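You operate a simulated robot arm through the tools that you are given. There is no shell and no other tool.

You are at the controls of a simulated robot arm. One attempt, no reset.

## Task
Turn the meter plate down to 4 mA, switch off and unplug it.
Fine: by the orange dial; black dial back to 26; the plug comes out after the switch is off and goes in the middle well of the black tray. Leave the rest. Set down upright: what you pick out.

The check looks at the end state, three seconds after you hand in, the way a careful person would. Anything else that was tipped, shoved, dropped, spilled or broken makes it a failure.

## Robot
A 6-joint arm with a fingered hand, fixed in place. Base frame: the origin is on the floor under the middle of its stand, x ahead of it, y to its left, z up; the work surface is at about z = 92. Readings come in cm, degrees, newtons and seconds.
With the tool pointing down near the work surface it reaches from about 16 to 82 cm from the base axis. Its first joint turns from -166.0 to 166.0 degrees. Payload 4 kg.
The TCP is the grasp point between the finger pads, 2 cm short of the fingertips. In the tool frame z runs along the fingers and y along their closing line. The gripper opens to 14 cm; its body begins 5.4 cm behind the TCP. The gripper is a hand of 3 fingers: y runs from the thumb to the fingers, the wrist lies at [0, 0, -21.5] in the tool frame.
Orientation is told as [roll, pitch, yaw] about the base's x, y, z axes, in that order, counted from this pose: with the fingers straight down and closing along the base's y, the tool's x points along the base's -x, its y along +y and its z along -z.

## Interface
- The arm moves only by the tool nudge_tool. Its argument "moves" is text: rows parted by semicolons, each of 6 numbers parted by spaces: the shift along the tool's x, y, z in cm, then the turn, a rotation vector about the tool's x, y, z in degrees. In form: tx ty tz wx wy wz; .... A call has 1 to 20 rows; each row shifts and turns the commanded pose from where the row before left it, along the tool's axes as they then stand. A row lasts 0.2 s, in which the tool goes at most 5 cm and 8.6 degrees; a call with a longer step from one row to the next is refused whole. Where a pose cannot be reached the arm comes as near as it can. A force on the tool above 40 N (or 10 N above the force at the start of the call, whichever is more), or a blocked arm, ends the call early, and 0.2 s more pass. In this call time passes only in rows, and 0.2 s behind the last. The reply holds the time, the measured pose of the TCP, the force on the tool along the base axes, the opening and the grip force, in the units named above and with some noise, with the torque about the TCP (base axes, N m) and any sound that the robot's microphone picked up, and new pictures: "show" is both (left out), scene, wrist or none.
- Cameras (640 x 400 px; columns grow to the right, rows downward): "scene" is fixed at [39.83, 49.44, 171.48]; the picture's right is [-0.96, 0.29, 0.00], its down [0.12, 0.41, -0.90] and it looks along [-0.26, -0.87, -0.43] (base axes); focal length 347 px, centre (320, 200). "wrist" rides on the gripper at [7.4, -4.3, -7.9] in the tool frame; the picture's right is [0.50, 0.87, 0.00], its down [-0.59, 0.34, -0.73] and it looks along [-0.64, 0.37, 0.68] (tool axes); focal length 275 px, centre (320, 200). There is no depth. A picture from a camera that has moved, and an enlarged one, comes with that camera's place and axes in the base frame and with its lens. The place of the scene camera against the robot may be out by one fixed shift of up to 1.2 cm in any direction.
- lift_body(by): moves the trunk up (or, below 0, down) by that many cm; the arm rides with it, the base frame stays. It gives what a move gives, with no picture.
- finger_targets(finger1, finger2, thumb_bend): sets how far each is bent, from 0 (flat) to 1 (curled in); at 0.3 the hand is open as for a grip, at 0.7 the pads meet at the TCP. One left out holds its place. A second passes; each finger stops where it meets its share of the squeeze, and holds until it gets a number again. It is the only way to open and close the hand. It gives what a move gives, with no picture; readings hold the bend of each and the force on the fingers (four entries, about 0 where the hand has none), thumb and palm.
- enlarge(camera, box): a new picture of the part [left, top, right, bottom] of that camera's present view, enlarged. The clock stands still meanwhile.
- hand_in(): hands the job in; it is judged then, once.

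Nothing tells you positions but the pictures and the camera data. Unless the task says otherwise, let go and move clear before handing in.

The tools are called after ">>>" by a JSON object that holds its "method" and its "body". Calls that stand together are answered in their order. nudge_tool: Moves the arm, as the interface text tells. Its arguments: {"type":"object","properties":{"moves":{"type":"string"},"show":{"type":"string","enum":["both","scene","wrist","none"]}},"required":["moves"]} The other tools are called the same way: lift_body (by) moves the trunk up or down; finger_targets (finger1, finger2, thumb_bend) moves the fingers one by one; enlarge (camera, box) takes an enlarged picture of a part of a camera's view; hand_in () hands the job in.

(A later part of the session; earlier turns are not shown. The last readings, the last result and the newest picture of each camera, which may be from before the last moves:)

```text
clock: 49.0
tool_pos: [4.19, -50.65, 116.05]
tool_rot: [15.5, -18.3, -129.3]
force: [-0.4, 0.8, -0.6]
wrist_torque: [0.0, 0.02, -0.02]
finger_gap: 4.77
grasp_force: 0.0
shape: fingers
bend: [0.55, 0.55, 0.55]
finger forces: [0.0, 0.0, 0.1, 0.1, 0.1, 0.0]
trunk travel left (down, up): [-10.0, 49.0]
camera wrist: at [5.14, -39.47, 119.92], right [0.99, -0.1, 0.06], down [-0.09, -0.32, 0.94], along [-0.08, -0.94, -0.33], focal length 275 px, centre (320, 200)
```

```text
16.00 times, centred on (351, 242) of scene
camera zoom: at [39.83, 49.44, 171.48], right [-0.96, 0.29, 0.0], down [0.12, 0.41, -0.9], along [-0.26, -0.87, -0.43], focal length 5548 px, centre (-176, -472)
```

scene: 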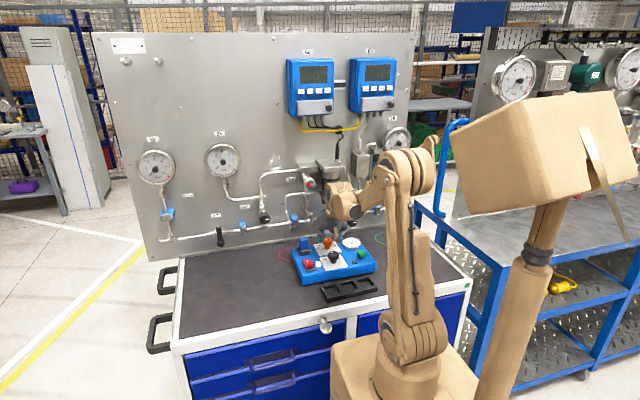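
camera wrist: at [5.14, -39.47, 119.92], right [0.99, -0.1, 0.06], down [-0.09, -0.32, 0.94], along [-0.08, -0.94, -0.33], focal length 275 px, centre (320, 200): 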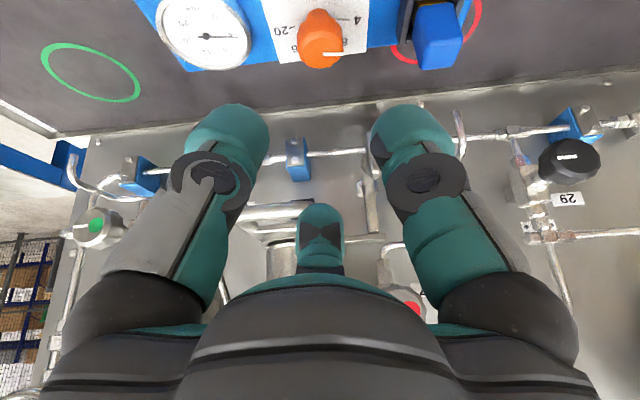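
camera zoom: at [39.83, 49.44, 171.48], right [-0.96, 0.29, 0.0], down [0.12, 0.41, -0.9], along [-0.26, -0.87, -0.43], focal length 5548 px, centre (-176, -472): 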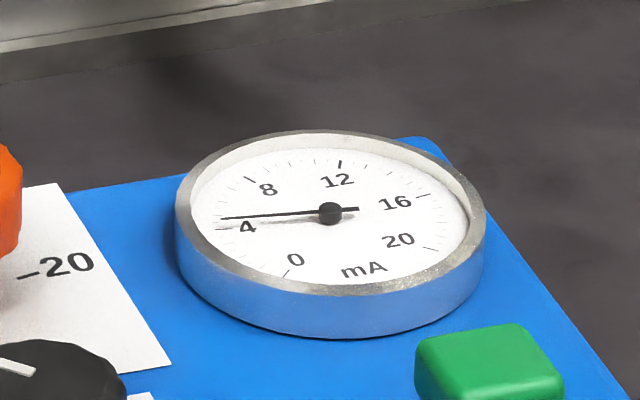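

The orange pointer covers the 4 tick and the gauge reads 4 mA. Next is the rocker. I'll straighten the hand, move toward it and turn so only the thumb would come near it.

>>> {"method": "nudge_tool", "body": {"moves": "0 0 0 4.93 6.3 0; 0 0 0 4.93 6.3 0; 0 0 0 4.93 6.3 0; 0 0 0 0 0 -7.4; 0 0 0 0 0 -7.4; 0 0 0 0 0 -7.4; 0 0 0 0 0 -7.4; 0 0 0 0 0 -7.4", "show": "wrist"}}

```text
clock: 50.8
tool_pos: [4.12, -50.98, 116.05]
tool_rot: [0.3, 0.2, -89.7]
force: [-0.3, 0.2, -0.5]
wrist_torque: [-0.01, -0.02, 0.01]
finger_gap: 4.77
grasp_force: 0.0
shape: fingers
bend: [0.55, 0.55, 0.55]
finger forces: [0.1, 0.0, 0.1, 0.0, 0.1, 0.0]
trunk travel left (down, up): [-10.0, 49.0]
camera wrist: at [-0.2, -43.23, 124.05], right [0.86, 0.51, 0.01], down [0.34, -0.59, 0.73], along [0.38, -0.63, -0.68], focal length 275 px, centre (320, 200)
```

wrist: 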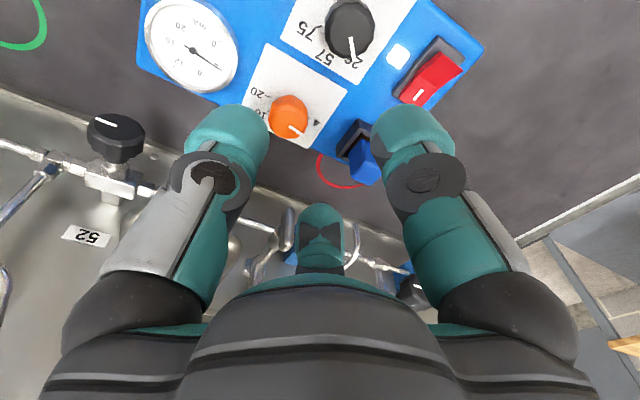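

Yaw 270 is reachable, and the whole box is in view. I'll enlarge for details of dials, rocker and plug.

>>> {"method": "enlarge", "body": {"camera": "wrist", "box": [140, 0, 300, 100]}}

>>> {"method": "enlarge", "body": {"camera": "wrist", "box": [280, 0, 440, 100]}}

>>> {"method": "enlarge", "body": {"camera": "wrist", "box": [320, 20, 500, 132]}}

```text
4.00 times, centred on (220, 50) of wrist
camera zoom: at [-0.2, -43.23, 124.05], right [0.86, 0.51, 0.01], down [0.34, -0.59, 0.73], along [0.38, -0.63, -0.68], focal length 1101 px, centre (720, 800)
```

zoom: 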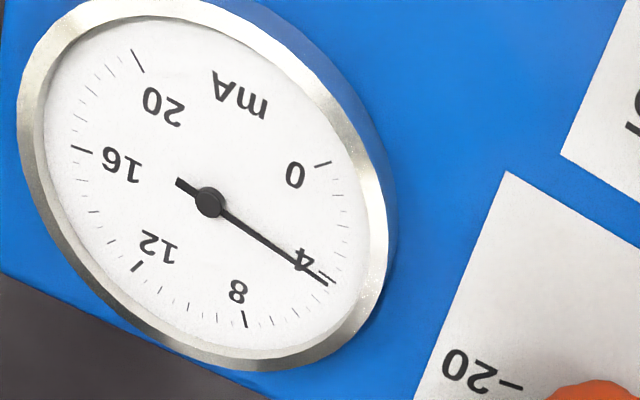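

```text
4.00 times, centred on (360, 50) of wrist
camera zoom: at [-0.2, -43.23, 124.05], right [0.86, 0.51, 0.01], down [0.34, -0.59, 0.73], along [0.38, -0.63, -0.68], focal length 1101 px, centre (160, 800)
```

zoom: 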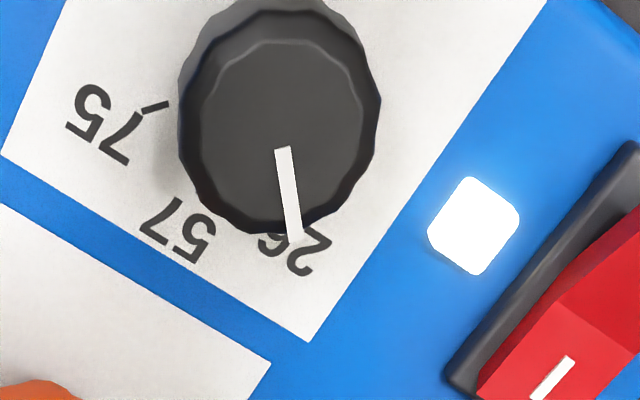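

```text
3.56 times, centred on (410, 76) of wrist
camera zoom: at [-0.2, -43.23, 124.05], right [0.86, 0.51, 0.01], down [0.34, -0.59, 0.73], along [0.38, -0.63, -0.68], focal length 979 px, centre (0, 641)
```

zoom: 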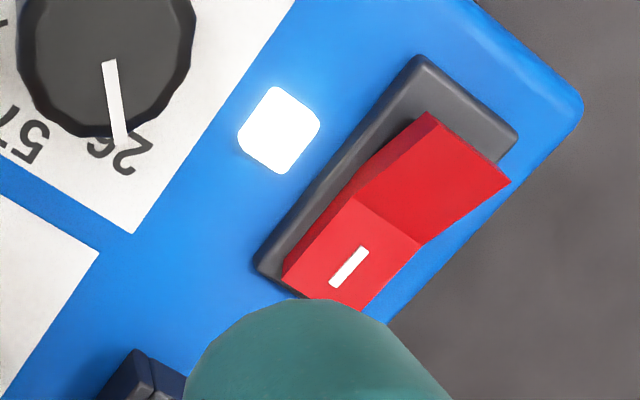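

The gauge is at 4 and the black pointer sits at 45°, on 26. The rocker spans about x 12.6–15.7, y -50.3 to -45.3, and its robot-side end is raised. I'll move so the thumb hangs over that raised end, with the other two fingers spread clear off the box.

>>> {"method": "nudge_tool", "body": {"moves": "1.18 3.47 0 0 0 0; 1.18 3.47 0 0 0 0; 1.18 3.47 0 0 0 0; 1.18 3.47 0 0 0 0; 0 0 2.5 0 0 0; 0 0 2.5 0 0 0", "show": "none"}}

>>> {"method": "finger_targets", "body": {"finger1": 0.3, "finger2": 0.3, "thumb_bend": 0.55}}

>>> {"method": "nudge_tool", "body": {"moves": "0 0 1 0 0 0; 0 0 1 0 0 0", "show": "both"}}

>>> {"method": "enlarge", "body": {"camera": "scene", "box": [260, 200, 380, 275]}}

>>> {"method": "enlarge", "body": {"camera": "wrist", "box": [100, 0, 340, 150]}}

```text
clock: 52.2
tool_pos: [18.02, -45.88, 111.03]
tool_rot: [0.3, 0.2, -89.8]
force: [0.0, 0.0, -0.6]
wrist_torque: [0.0, 0.0, 0.02]
finger_gap: 4.8
grasp_force: 0.1
shape: fingers
bend: [0.55, 0.55, 0.55]
finger forces: [0.0, 0.0, 0.0, 0.0, 0.0, 0.0]
trunk travel left (down, up): [-10.0, 49.0]
```

```text
clock: 53.2
tool_pos: [18.01, -45.9, 110.87]
tool_rot: [0.3, 0.2, -89.8]
force: [-0.6, 0.4, -0.4]
wrist_torque: [-0.02, 0.02, -0.01]
finger_gap: 8.88
grasp_force: 0.0
shape: fingers
bend: [0.3, 0.3, 0.55]
finger forces: [0.0, 0.0, 0.0, 0.1, 0.1, 0.0]
trunk travel left (down, up): [-10.0, 49.0]
```

```text
clock: 53.8
tool_pos: [17.94, -45.97, 109.18]
tool_rot: [0.3, 0.2, -89.7]
force: [-0.3, -0.9, 0.3]
wrist_torque: [0.0, -0.04, -0.01]
finger_gap: 8.87
grasp_force: 0.0
shape: fingers
bend: [0.3, 0.3, 0.55]
finger forces: [0.0, 0.0, 0.0, 0.0, 0.0, 0.0]
trunk travel left (down, up): [-10.0, 49.0]
camera wrist: at [13.67, -38.33, 117.1], right [0.86, 0.5, 0.01], down [0.34, -0.59, 0.73], along [0.37, -0.63, -0.68], focal length 275 px, centre (320, 200)
```

scene: 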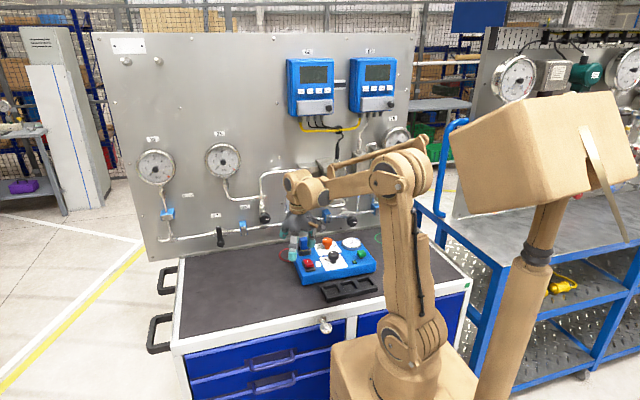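
wrist: 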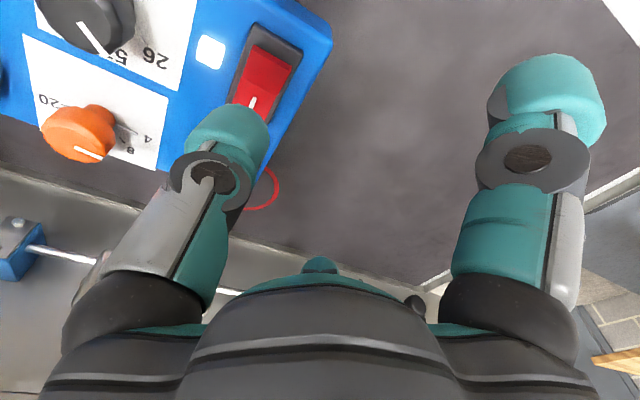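

```text
5.33 times, centred on (320, 238) of scene
camera zoom: at [39.83, 49.44, 171.48], right [-0.96, 0.29, 0.0], down [0.12, 0.41, -0.9], along [-0.26, -0.87, -0.43], focal length 1850 px, centre (320, 0)
```

zoom: 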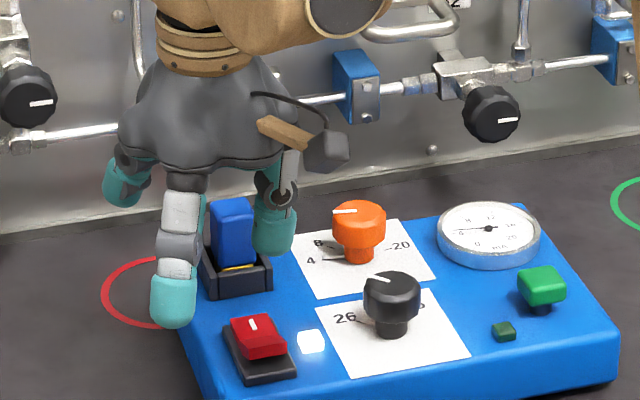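

```text
2.67 times, centred on (220, 75) of wrist
camera zoom: at [13.67, -38.33, 117.1], right [0.86, 0.5, 0.01], down [0.34, -0.59, 0.73], along [0.37, -0.63, -0.68], focal length 734 px, centre (587, 533)
```

zoom: 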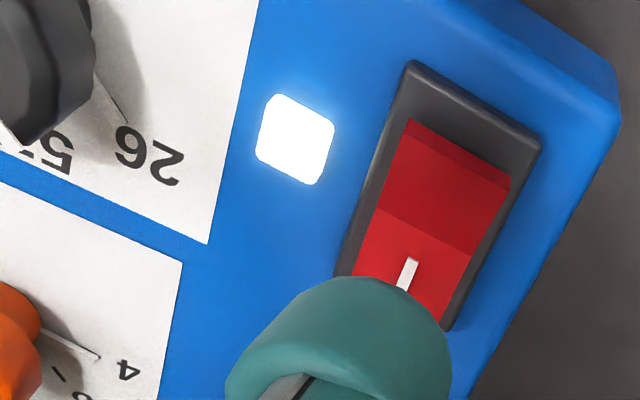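

The rocker's raised end tops out near (14.4, -45.6, 99.1), and the thumb is right above it. I'll lower to just above and then press gently.

>>> {"method": "nudge_tool", "body": {"moves": "-0.3 0.2 2.2 0 0 0; 0 0 2.2 0 0 0; 0 0 2 0 0 0", "show": "both"}}

>>> {"method": "enlarge", "body": {"camera": "scene", "box": [270, 225, 350, 275]}}

>>> {"method": "enlarge", "body": {"camera": "wrist", "box": [100, 0, 340, 150]}}

```text
clock: 54.6
tool_pos: [18.33, -46.42, 102.59]
tool_rot: [0.3, 0.2, -89.8]
force: [1.1, 1.1, -0.6]
wrist_torque: [0.02, -0.01, -0.01]
finger_gap: 8.87
grasp_force: 0.0
shape: fingers
bend: [0.3, 0.3, 0.55]
finger forces: [0.1, 0.0, 0.1, 0.1, 0.0, 0.0]
trunk travel left (down, up): [-10.0, 49.0]
camera wrist: at [13.92, -38.78, 110.53], right [0.86, 0.5, 0.01], down [0.34, -0.59, 0.73], along [0.37, -0.63, -0.68], focal length 275 px, centre (320, 200)
```

scene: 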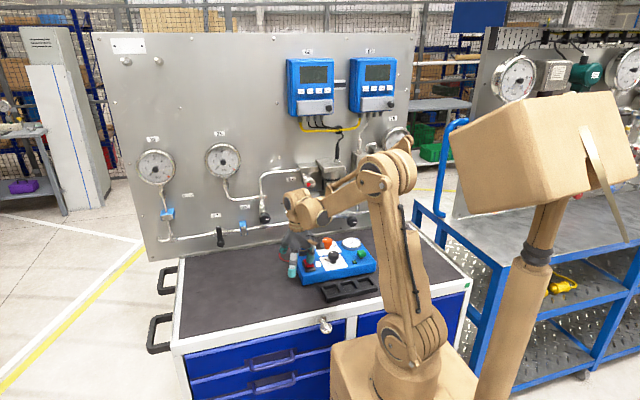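
wrist: 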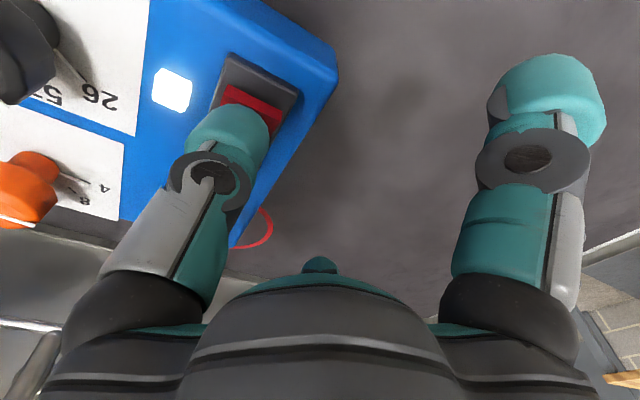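

```text
8.00 times, centred on (310, 250) of scene
camera zoom: at [39.83, 49.44, 171.48], right [-0.96, 0.29, 0.0], down [0.12, 0.41, -0.9], along [-0.26, -0.87, -0.43], focal length 2774 px, centre (400, -200)
```

zoom: 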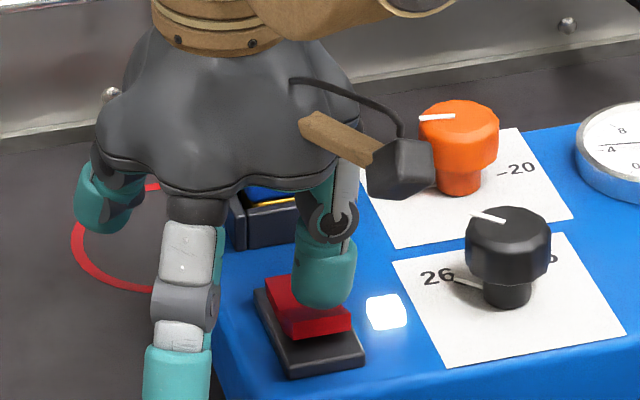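

```text
2.67 times, centred on (220, 75) of wrist
camera zoom: at [13.92, -38.78, 110.53], right [0.86, 0.5, 0.01], down [0.34, -0.59, 0.73], along [0.37, -0.63, -0.68], focal length 734 px, centre (587, 533)
```

zoom: 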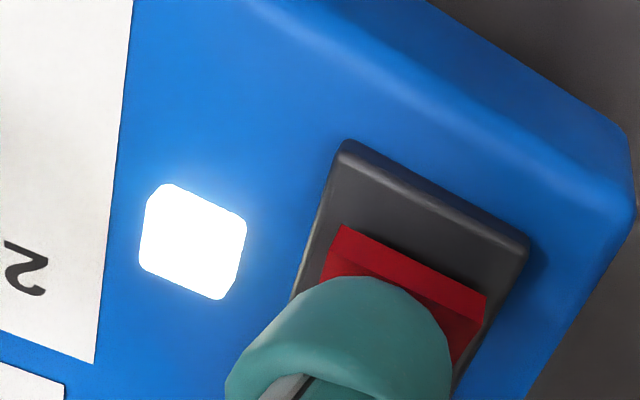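

The thumb hovers over the near half of the rocker. I'll shift 0.4 cm toward its raised end and press down in small steps.

>>> {"method": "nudge_tool", "body": {"moves": "0.4 0 0 0 0 0; 0 0 0.4 0 0 0; 0 0 0.4 0 0 0; 0 0 0.3 0 0 0; 0 0 0.3 0 0 0; 0 0 0.3 0 0 0", "show": "both"}}

>>> {"method": "enlarge", "body": {"camera": "scene", "box": [270, 225, 350, 275]}}

>>> {"method": "enlarge", "body": {"camera": "wrist", "box": [100, 0, 340, 150]}}

```text
clock: 56.0
tool_pos: [18.33, -45.93, 101.32]
tool_rot: [0.2, 0.1, -89.7]
force: [-1.5, -8.7, 34.2]
wrist_torque: [-0.46, 1.45, 0.38]
finger_gap: 8.8
grasp_force: 16.8
shape: fingers
bend: [0.3, 0.3, 0.55]
finger forces: [0.0, 0.0, 0.0, 0.1, 33.9, 0.0]
trunk travel left (down, up): [-10.0, 49.0]
camera wrist: at [13.9, -38.25, 109.17], right [0.86, 0.5, 0.01], down [0.34, -0.59, 0.74], along [0.37, -0.63, -0.68], focal length 275 px, centre (320, 200)
```

scene: 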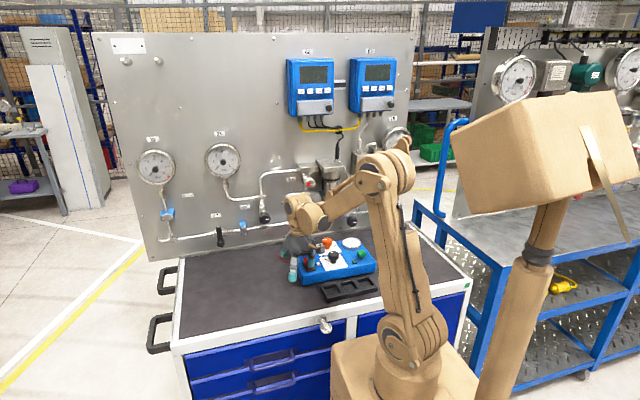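
wrist: 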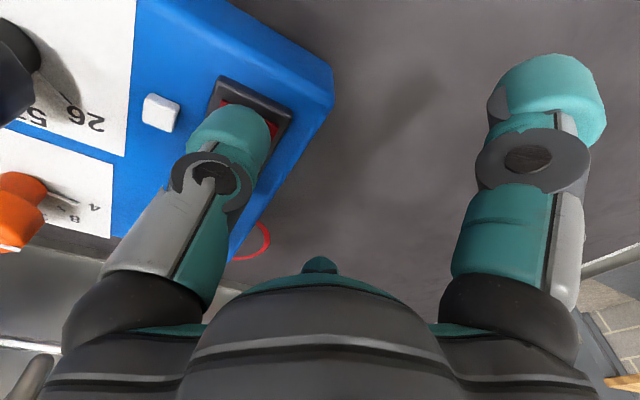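

```text
8.00 times, centred on (310, 250) of scene
camera zoom: at [39.83, 49.44, 171.48], right [-0.96, 0.29, 0.0], down [0.12, 0.41, -0.9], along [-0.26, -0.87, -0.43], focal length 2774 px, centre (400, -200)
```

zoom: 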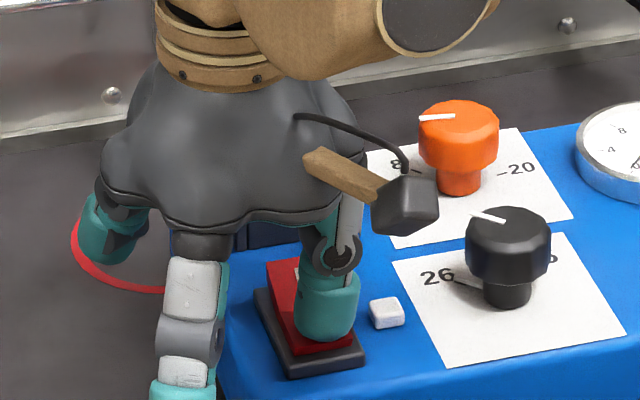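

```text
2.67 times, centred on (220, 75) of wrist
camera zoom: at [13.9, -38.25, 109.17], right [0.86, 0.5, 0.01], down [0.34, -0.59, 0.74], along [0.37, -0.63, -0.68], focal length 734 px, centre (587, 533)
```

zoom: 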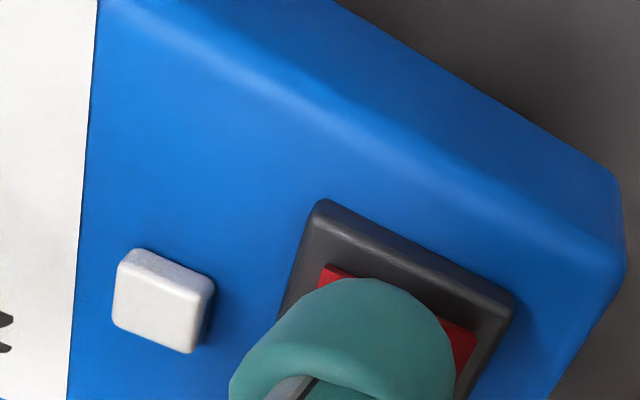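

The rocker has flipped and the lamp is out. I'll lift off straight up and verify that it stays off.

>>> {"method": "nudge_tool", "body": {"moves": "0 0 -0.8 0 0 0; 0 0 -2 0 0 0; 0 0 -3 0 0 0; 0 0 -4 0 0 0; 0 0 -4 0 0 0", "show": "both"}}

>>> {"method": "enlarge", "body": {"camera": "scene", "box": [280, 225, 376, 285]}}

>>> {"method": "enlarge", "body": {"camera": "wrist", "box": [0, 0, 320, 200]}}

```text
clock: 57.2
tool_pos: [18.24, -46.0, 114.89]
tool_rot: [0.3, 0.2, -89.7]
force: [0.5, 0.4, 0.1]
wrist_torque: [0.0, 0.0, 0.01]
finger_gap: 8.88
grasp_force: 0.0
shape: fingers
bend: [0.3, 0.3, 0.55]
finger forces: [0.0, 0.0, 0.0, 0.1, 0.1, 0.1]
trunk travel left (down, up): [-10.0, 49.0]
camera wrist: at [13.93, -38.32, 122.91], right [0.86, 0.5, 0.01], down [0.34, -0.59, 0.73], along [0.37, -0.63, -0.68], focal length 275 px, centre (320, 200)
```

scene: 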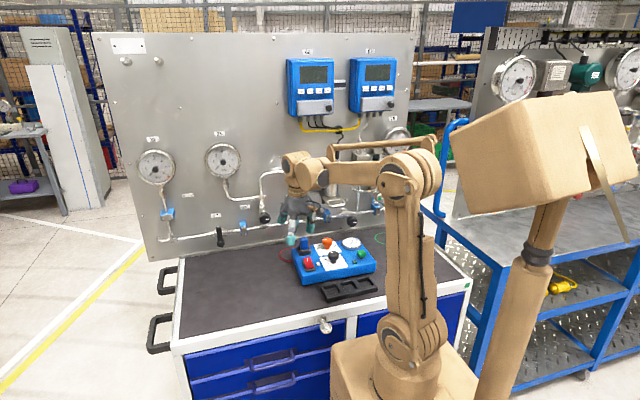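
wrist: 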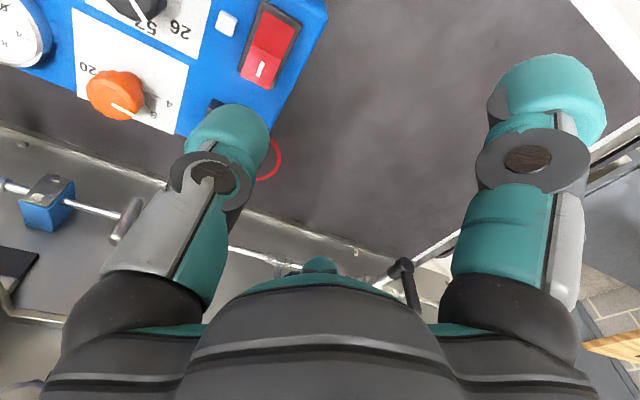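

```text
6.67 times, centred on (328, 255) of scene
camera zoom: at [39.83, 49.44, 171.48], right [-0.96, 0.29, 0.0], down [0.12, 0.41, -0.9], along [-0.26, -0.87, -0.43], focal length 2312 px, centre (267, -167)
```

zoom: 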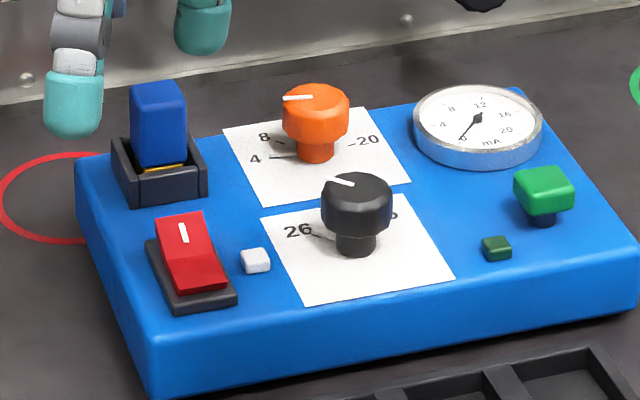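

```text
2.00 times, centred on (160, 100) of wrist
camera zoom: at [13.93, -38.32, 122.91], right [0.86, 0.5, 0.01], down [0.34, -0.59, 0.73], along [0.37, -0.63, -0.68], focal length 551 px, centre (640, 400)
```

zoom: 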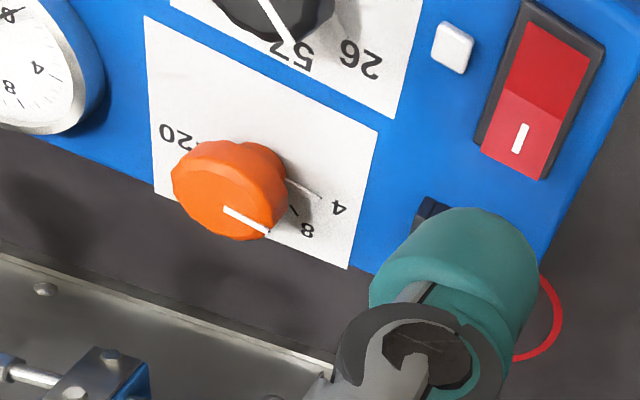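

The switch is off: lamp out, gauge needle at 0, both dials unchanged. Now the plug. I'll reopen the fingers evenly and take a good look at it from the robot side.

>>> {"method": "finger_targets", "body": {"finger1": 0.5, "finger2": 0.5, "thumb_bend": 0.5}}

>>> {"method": "nudge_tool", "body": {"moves": "0 -1.4 -2 0 0 0; 0 -1.4 -2 0 0 0; 0 -1.4 -2 0 0 0; 0 0 0 0 0 7.5; 0 0 0 0 0 7.5; 0 0 0 0 0 7.5; 0 0 0 0 0 7.5", "show": "wrist"}}

>>> {"method": "enlarge", "body": {"camera": "wrist", "box": [240, 0, 432, 120]}}

```text
clock: 58.2
tool_pos: [18.2, -46.06, 114.8]
tool_rot: [0.2, 0.3, -89.7]
force: [-0.4, -0.1, 0.9]
wrist_torque: [0.06, 0.04, 0.01]
finger_gap: 6.38
grasp_force: 0.0
shape: fingers
bend: [0.5, 0.5, 0.5]
finger forces: [0.0, 0.0, 0.1, 0.1, 0.1, 0.1]
trunk travel left (down, up): [-10.0, 49.0]
```

```text
clock: 59.8
tool_pos: [13.95, -46.06, 120.84]
tool_rot: [0.1, 0.2, -119.8]
force: [-0.4, -0.1, 0.6]
wrist_torque: [0.0, -0.01, -0.03]
finger_gap: 6.39
grasp_force: 0.0
shape: fingers
bend: [0.5, 0.5, 0.5]
finger forces: [0.0, 0.0, 0.0, 0.0, 0.0, 0.0]
trunk travel left (down, up): [-10.0, 49.0]
camera wrist: at [13.94, -37.27, 128.81], right [1.0, 0.0, 0.01], down [0.0, -0.68, 0.73], along [0.01, -0.73, -0.68], focal length 275 px, centre (320, 200)
```

wrist: 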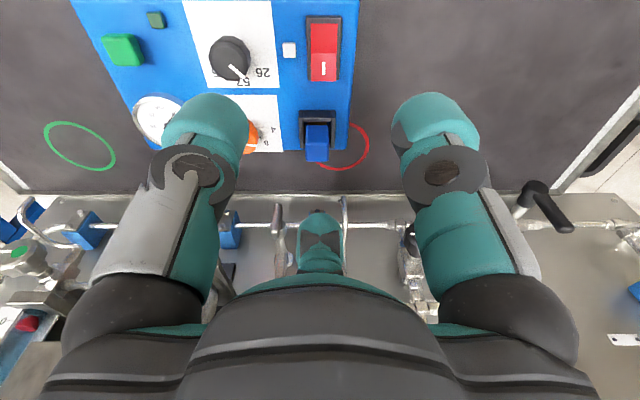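

```text
3.33 times, centred on (336, 60) of wrist
camera zoom: at [13.94, -37.27, 128.81], right [1.0, 0.0, 0.01], down [0.0, -0.68, 0.73], along [0.01, -0.73, -0.68], focal length 918 px, centre (267, 667)
```

zoom: 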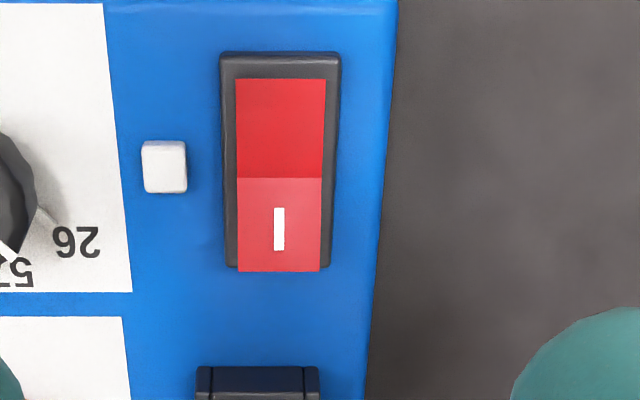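

>>> {"method": "enlarge", "body": {"camera": "wrist", "box": [270, 90, 382, 160]}}

>>> {"method": "enlarge", "body": {"camera": "scene", "box": [290, 230, 330, 255]}}

```text
5.71 times, centred on (326, 125) of wrist
camera zoom: at [13.94, -37.27, 128.81], right [1.0, 0.0, 0.01], down [0.0, -0.68, 0.73], along [0.01, -0.73, -0.68], focal length 1573 px, centre (286, 629)
```

zoom: 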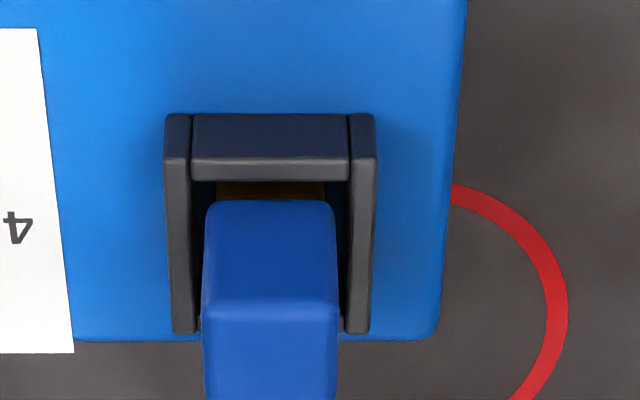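

```text
16.00 times, centred on (310, 242) of scene
camera zoom: at [39.83, 49.44, 171.48], right [-0.96, 0.29, 0.0], down [0.12, 0.41, -0.9], along [-0.26, -0.87, -0.43], focal length 5548 px, centre (480, -480)
```

zoom: 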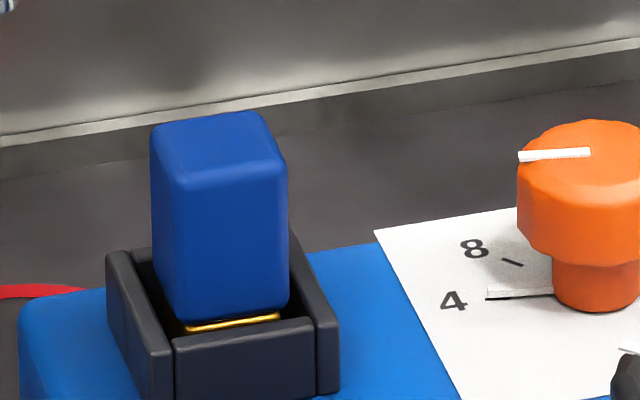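

The plug is a blue rounded block about 2.6 cm wide, centred near (13.8, -57) and standing in a walled socket. I'll turn to yaw 180 (thumb toward the robot side) and come above it.

>>> {"method": "nudge_tool", "body": {"moves": "0 0 0 0 0 7.5; 0 0 0 0 0 7.5; 0 0 0 0 0 7.5; 0 0 0 0 0 7.5; 0 0 0 0 0 7.5; 0 0 0 0 0 7.5; 0 0 0 0 0 7.5; 0 0 0 0 0 7.7; 0 2.7 1.45 0 0 0; 0 2.7 1.45 0 0 0; 0 2.7 1.45 0 0 0; 0 2.7 1.45 0 0 0", "show": "both"}}

>>> {"method": "enlarge", "body": {"camera": "wrist", "box": [220, 20, 420, 145]}}

>>> {"method": "enlarge", "body": {"camera": "scene", "box": [270, 190, 370, 252]}}

```text
clock: 62.4
tool_pos: [13.93, -56.86, 114.86]
tool_rot: [-0.2, 0.3, -179.9]
force: [0.3, -1.2, 0.2]
wrist_torque: [0.05, 0.02, -0.02]
finger_gap: 6.38
grasp_force: 0.2
shape: fingers
bend: [0.5, 0.5, 0.5]
finger forces: [0.0, 0.0, 0.1, 0.0, 0.0, 0.1]
trunk travel left (down, up): [-10.0, 49.0]
camera wrist: at [21.34, -52.3, 122.86], right [0.5, -0.87, 0.0], down [-0.59, -0.34, 0.73], along [-0.63, -0.37, -0.68], focal length 275 px, centre (320, 200)
```

scene: 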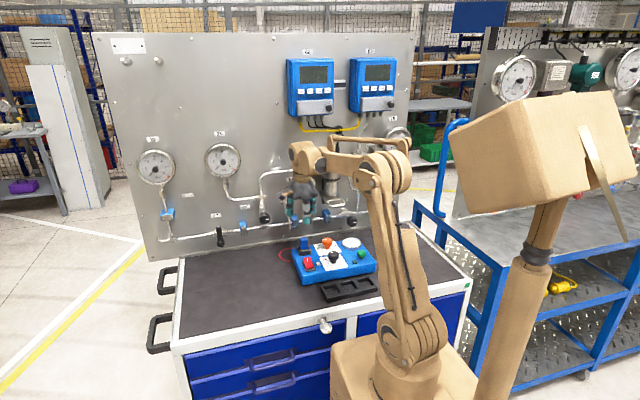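
wrist: 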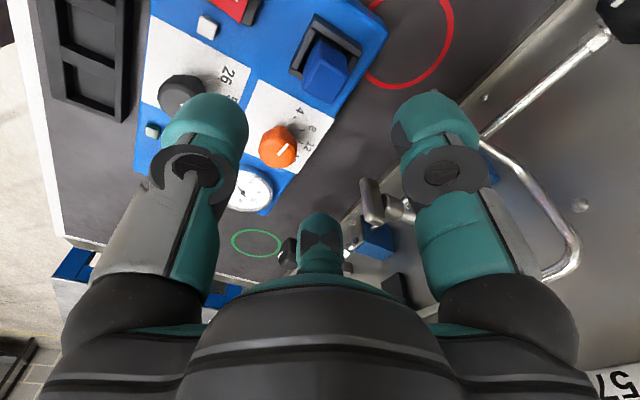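

```text
3.20 times, centred on (320, 82) of wrist
camera zoom: at [21.34, -52.3, 122.86], right [0.5, -0.87, 0.0], down [-0.59, -0.34, 0.73], along [-0.63, -0.37, -0.68], focal length 881 px, centre (320, 576)
```

zoom: 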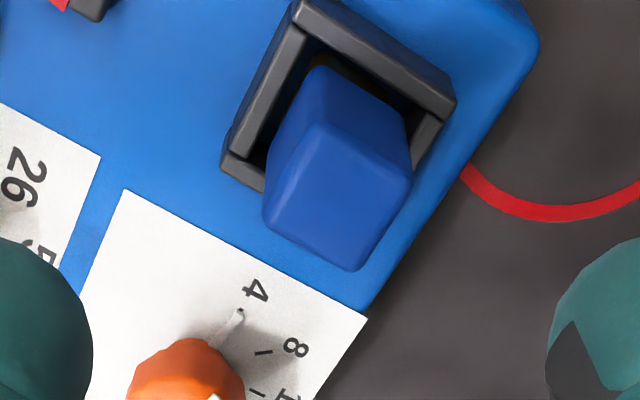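

```text
6.40 times, centred on (320, 221) of scene
camera zoom: at [39.83, 49.44, 171.48], right [-0.96, 0.29, 0.0], down [0.12, 0.41, -0.9], along [-0.26, -0.87, -0.43], focal length 2219 px, centre (320, 66)
```

zoom: 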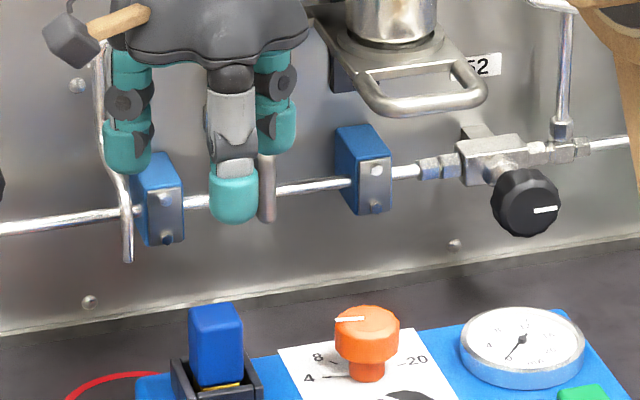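

Triangulating two views puts the plug's top face at x 12.8–15.2, y -58.2 to -55.8, z ≈ 103, with the socket rim near z ≈ 98. I'll narrow the fingers and come straight down around it.

>>> {"method": "finger_targets", "body": {"finger1": 0.55, "finger2": 0.55, "thumb_bend": 0.55}}

>>> {"method": "nudge_tool", "body": {"moves": "0.05 0.14 2.5 0 0 0; 0 0 2.5 0 0 0; 0 0 2.5 0 0 0", "show": "both"}}

>>> {"method": "enlarge", "body": {"camera": "wrist", "box": [200, 30, 440, 180]}}

>>> {"method": "enlarge", "body": {"camera": "scene", "box": [270, 210, 350, 260]}}

```text
clock: 63.4
tool_pos: [13.87, -56.81, 114.93]
tool_rot: [-0.2, 0.2, -179.8]
force: [0.3, 0.4, -0.1]
wrist_torque: [0.02, 0.01, 0.03]
finger_gap: 4.79
grasp_force: 0.1
shape: fingers
bend: [0.55, 0.55, 0.55]
finger forces: [0.0, 0.0, 0.0, 0.0, 0.0, 0.0]
trunk travel left (down, up): [-10.0, 49.0]
```

```text
clock: 64.2
tool_pos: [14.15, -56.74, 107.53]
tool_rot: [-0.2, 0.2, -179.8]
force: [0.0, 0.0, -0.3]
wrist_torque: [0.01, 0.03, 0.0]
finger_gap: 4.81
grasp_force: 0.0
shape: fingers
bend: [0.55, 0.55, 0.55]
finger forces: [0.1, 0.0, 0.0, 0.0, 0.0, 0.0]
trunk travel left (down, up): [-10.0, 49.0]
camera wrist: at [21.59, -52.26, 115.62], right [0.5, -0.87, 0.0], down [-0.59, -0.34, 0.73], along [-0.63, -0.37, -0.68], focal length 275 px, centre (320, 200)
```

scene: 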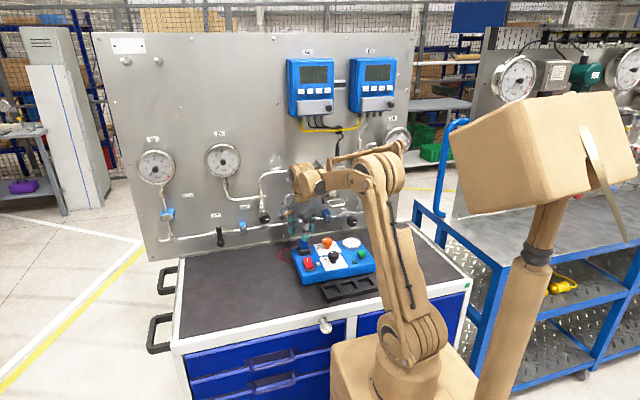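
wrist: 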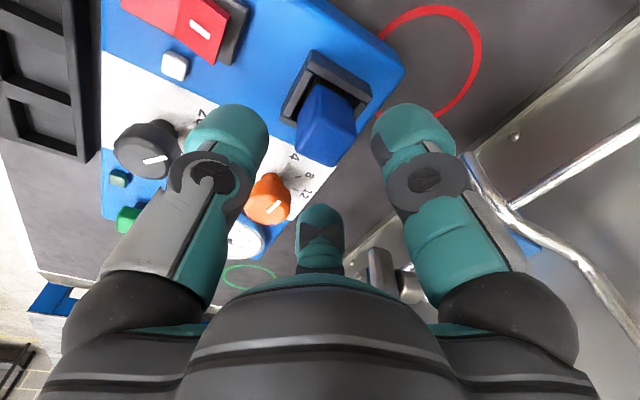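

```text
2.67 times, centred on (320, 105) of wrist
camera zoom: at [21.59, -52.26, 115.62], right [0.5, -0.87, 0.0], down [-0.59, -0.34, 0.73], along [-0.63, -0.37, -0.68], focal length 734 px, centre (320, 453)
```

zoom: 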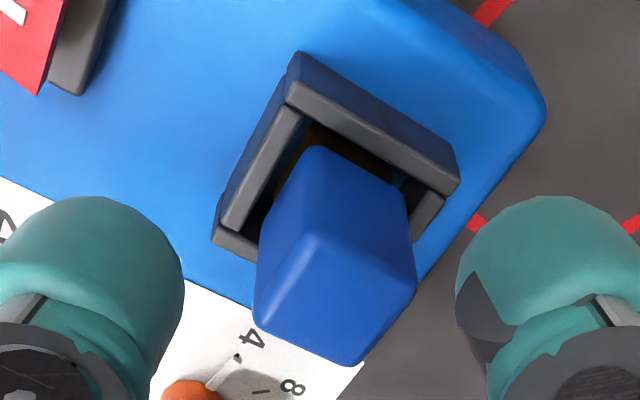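

```text
8.00 times, centred on (310, 235) of scene
camera zoom: at [39.83, 49.44, 171.48], right [-0.96, 0.29, 0.0], down [0.12, 0.41, -0.9], along [-0.26, -0.87, -0.43], focal length 2774 px, centre (400, -80)
```

zoom: 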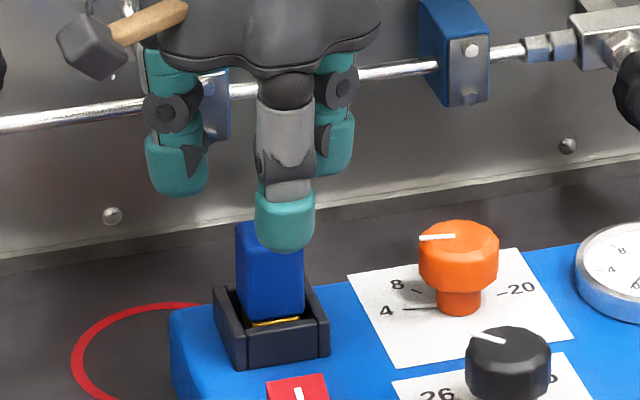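

The plug is centred at about (14.03, -56.98). I'll correct 0.2 cm and go down to grip height.

>>> {"method": "nudge_tool", "body": {"moves": "-0.1 0.2 1.7 0 0 0; 0 0 1.7 0 0 0; 0 0 1.0 0 0 0; 0 0 0.8 0 0 0", "show": "both"}}

>>> {"method": "enlarge", "body": {"camera": "wrist", "box": [200, 60, 440, 210]}}

>>> {"method": "enlarge", "body": {"camera": "scene", "box": [270, 210, 350, 260]}}

```text
clock: 65.2
tool_pos: [14.0, -56.96, 102.4]
tool_rot: [-0.2, 0.3, -179.9]
force: [0.1, 0.2, 0.6]
wrist_torque: [-0.01, 0.01, -0.01]
finger_gap: 4.83
grasp_force: 0.0
shape: fingers
bend: [0.55, 0.55, 0.55]
finger forces: [0.1, 0.0, 0.1, 0.0, 0.1, 0.1]
trunk travel left (down, up): [-10.0, 49.0]
camera wrist: at [21.51, -52.54, 110.37], right [0.5, -0.87, 0.0], down [-0.59, -0.34, 0.73], along [-0.63, -0.37, -0.68], focal length 275 px, centre (320, 200)
```

scene: 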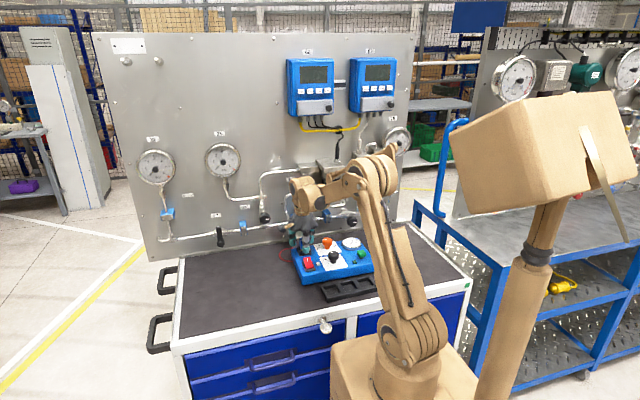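
wrist: 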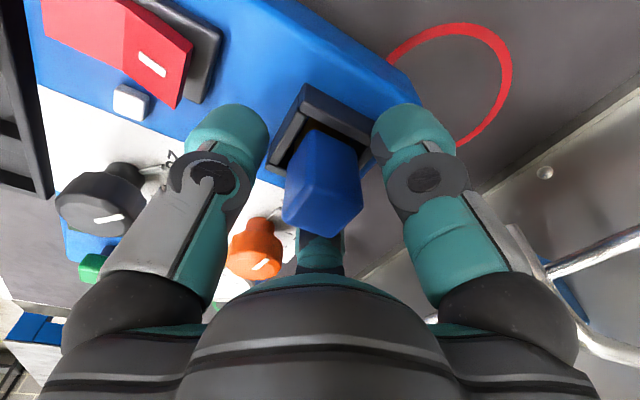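

```text
2.67 times, centred on (320, 135) of wrist
camera zoom: at [21.51, -52.54, 110.37], right [0.5, -0.87, 0.0], down [-0.59, -0.34, 0.73], along [-0.63, -0.37, -0.68], focal length 734 px, centre (320, 373)
```

zoom: 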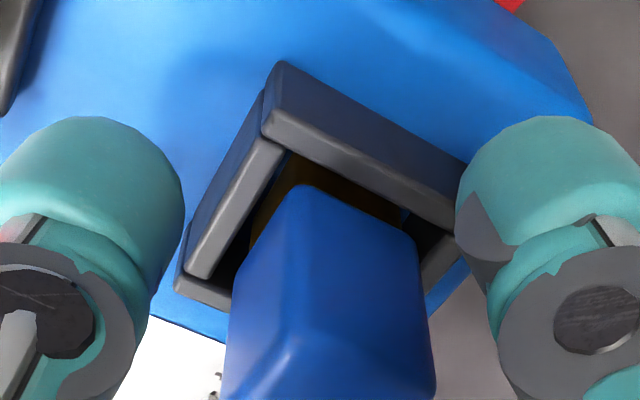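

```text
8.00 times, centred on (310, 235) of scene
camera zoom: at [39.83, 49.44, 171.48], right [-0.96, 0.29, 0.0], down [0.12, 0.41, -0.9], along [-0.26, -0.87, -0.43], focal length 2774 px, centre (400, -80)
```

zoom: 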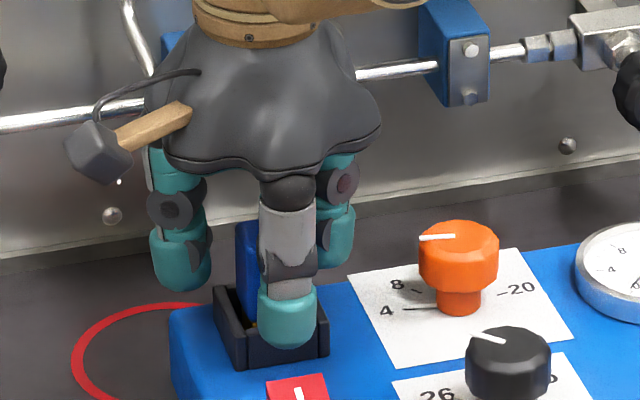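

No contact so far, and the tips sit just above the socket rim. I'll close on the plug.

>>> {"method": "finger_targets", "body": {"finger1": 0.68, "finger2": 0.68, "thumb_bend": 0.68}}

>>> {"method": "enlarge", "body": {"camera": "wrist", "box": [200, 60, 440, 210]}}

>>> {"method": "enlarge", "body": {"camera": "scene", "box": [270, 210, 350, 260]}}

```text
clock: 66.2
tool_pos: [14.05, -57.06, 102.42]
tool_rot: [-0.2, 0.3, -179.9]
force: [0.1, 0.1, -0.5]
wrist_torque: [-0.05, 0.02, 0.02]
finger_gap: 2.4
grasp_force: 10.7
shape: fingers
bend: [0.62, 0.61, 0.65]
finger forces: [7.2, 7.1, 0.0, 0.0, 6.8, 0.0]
trunk travel left (down, up): [-10.0, 49.0]
```

```text
2.67 times, centred on (320, 135) of wrist
camera zoom: at [21.51, -52.54, 110.38], right [0.5, -0.87, 0.0], down [-0.59, -0.34, 0.73], along [-0.63, -0.37, -0.68], focal length 734 px, centre (320, 373)
```

zoom: 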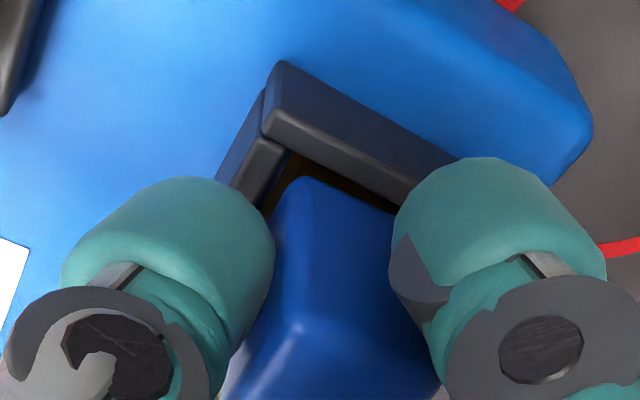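

```text
8.00 times, centred on (310, 235) of scene
camera zoom: at [39.83, 49.44, 171.48], right [-0.96, 0.29, 0.0], down [0.12, 0.41, -0.9], along [-0.26, -0.87, -0.43], focal length 2774 px, centre (400, -80)
```

zoom: 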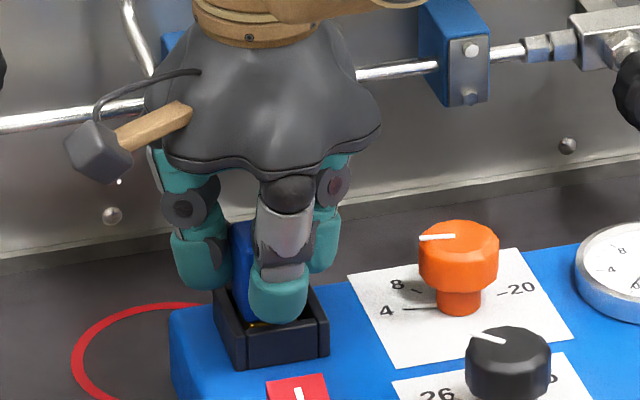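

All three fingers bear evenly on the plug. I'll squeeze a bit harder and then pull straight up in small steps.

>>> {"method": "finger_targets", "body": {"finger1": 0.74, "finger2": 0.74, "thumb_bend": 0.76}}

>>> {"method": "nudge_tool", "body": {"moves": "0 0 -0.3 0 0 0; 0 0 -0.3 0 0 0; 0 0 -0.4 0 0 0", "show": "wrist"}}

>>> {"method": "enlarge", "body": {"camera": "scene", "box": [270, 210, 350, 260]}}

>>> {"method": "enlarge", "body": {"camera": "wrist", "box": [200, 60, 440, 210]}}

```text
clock: 67.2
tool_pos: [14.13, -57.05, 102.4]
tool_rot: [-0.1, 0.4, -179.9]
force: [-0.5, 0.4, 0.0]
wrist_torque: [-0.01, -0.02, 0.02]
finger_gap: 1.85
grasp_force: 12.8
shape: fingers
bend: [0.62, 0.61, 0.68]
finger forces: [7.6, 7.6, 0.0, 0.1, 10.2, 0.0]
trunk travel left (down, up): [-10.0, 49.0]
```

```text
clock: 68.0
tool_pos: [14.03, -56.95, 103.37]
tool_rot: [-0.1, 0.3, -180.0]
force: [-0.1, -0.3, -0.7]
wrist_torque: [-0.02, 0.01, 0.01]
finger_gap: 1.89
grasp_force: 12.0
shape: fingers
bend: [0.62, 0.61, 0.68]
finger forces: [7.4, 7.6, 0.1, 0.0, 10.2, 0.0]
trunk travel left (down, up): [-10.0, 49.0]
camera wrist: at [21.48, -52.53, 111.34], right [0.5, -0.87, 0.0], down [-0.59, -0.34, 0.73], along [-0.63, -0.37, -0.68], focal length 275 px, centre (320, 200)
```

wrist: 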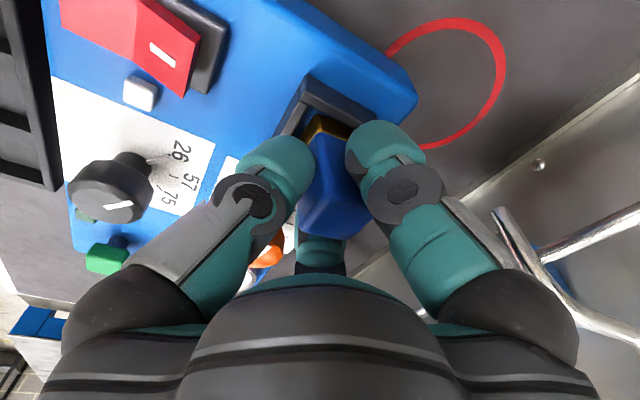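

```text
8.00 times, centred on (310, 235) of scene
camera zoom: at [39.83, 49.44, 171.48], right [-0.96, 0.29, 0.0], down [0.12, 0.41, -0.9], along [-0.26, -0.87, -0.43], focal length 2774 px, centre (400, -80)
```

zoom: 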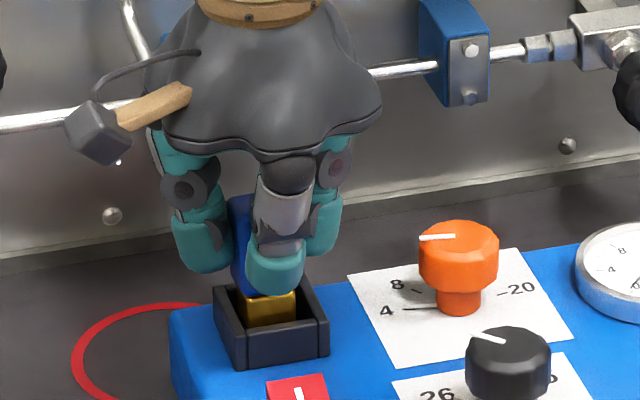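

```text
2.67 times, centred on (320, 135) of wrist
camera zoom: at [21.48, -52.53, 111.34], right [0.5, -0.87, 0.0], down [-0.59, -0.34, 0.73], along [-0.63, -0.37, -0.68], focal length 734 px, centre (320, 373)
```

zoom: 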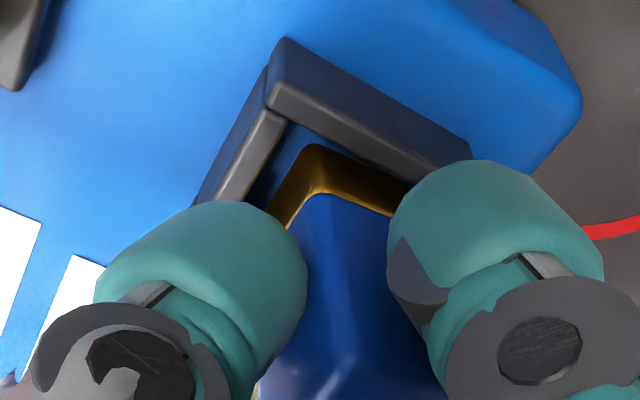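

The plug is sliding up cleanly, and its brass foot is showing. I'll keep lifting straight up.

>>> {"method": "nudge_tool", "body": {"moves": "0 0 -0.6 0 0 0; 0 0 -0.8 0 0 0; 0 0 -1 0 0 0; 0 0 -1.2 0 0 0; 0 0 -1.5 0 0 0; 0 0 -1.5 0 0 0", "show": "both"}}

>>> {"method": "enlarge", "body": {"camera": "scene", "box": [270, 200, 350, 250]}}

>>> {"method": "enlarge", "body": {"camera": "wrist", "box": [200, 20, 440, 170]}}

```text
clock: 69.4
tool_pos: [14.15, -57.15, 109.91]
tool_rot: [-0.3, 0.4, -179.9]
force: [0.6, -1.1, -1.1]
wrist_torque: [-0.01, 0.01, 0.0]
finger_gap: 1.86
grasp_force: 12.9
shape: fingers
bend: [0.62, 0.61, 0.68]
finger forces: [7.6, 7.6, 0.0, 0.1, 10.2, 0.0]
trunk travel left (down, up): [-10.0, 49.0]
camera wrist: at [21.46, -52.54, 117.93], right [0.5, -0.87, 0.0], down [-0.59, -0.34, 0.73], along [-0.63, -0.37, -0.68], focal length 275 px, centre (320, 200)
```

scene: 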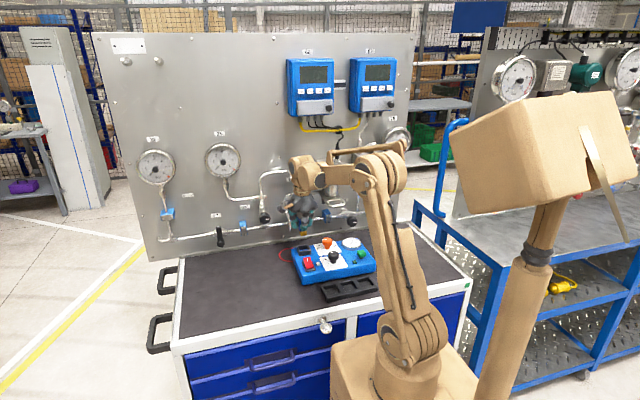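
wrist: 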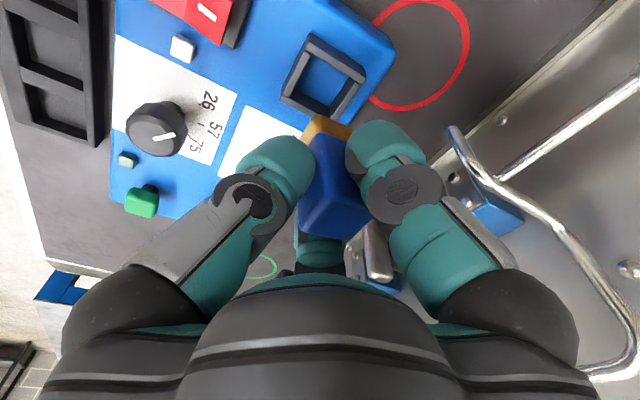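

```text
8.00 times, centred on (310, 225) of scene
camera zoom: at [39.83, 49.44, 171.48], right [-0.96, 0.29, 0.0], down [0.12, 0.41, -0.9], along [-0.26, -0.87, -0.43], focal length 2774 px, centre (400, 0)
```

zoom: 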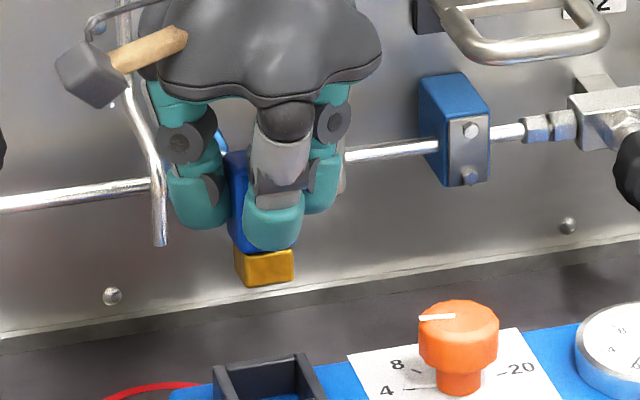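

```text
2.67 times, centred on (320, 95) of wrist
camera zoom: at [21.46, -52.54, 117.93], right [0.5, -0.87, 0.0], down [-0.59, -0.34, 0.73], along [-0.63, -0.37, -0.68], focal length 734 px, centre (320, 480)
```

zoom: 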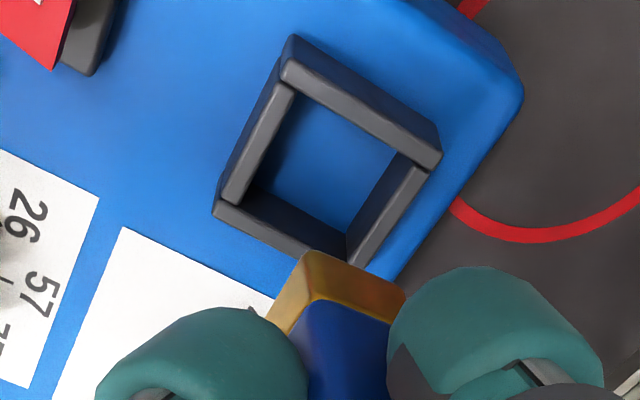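

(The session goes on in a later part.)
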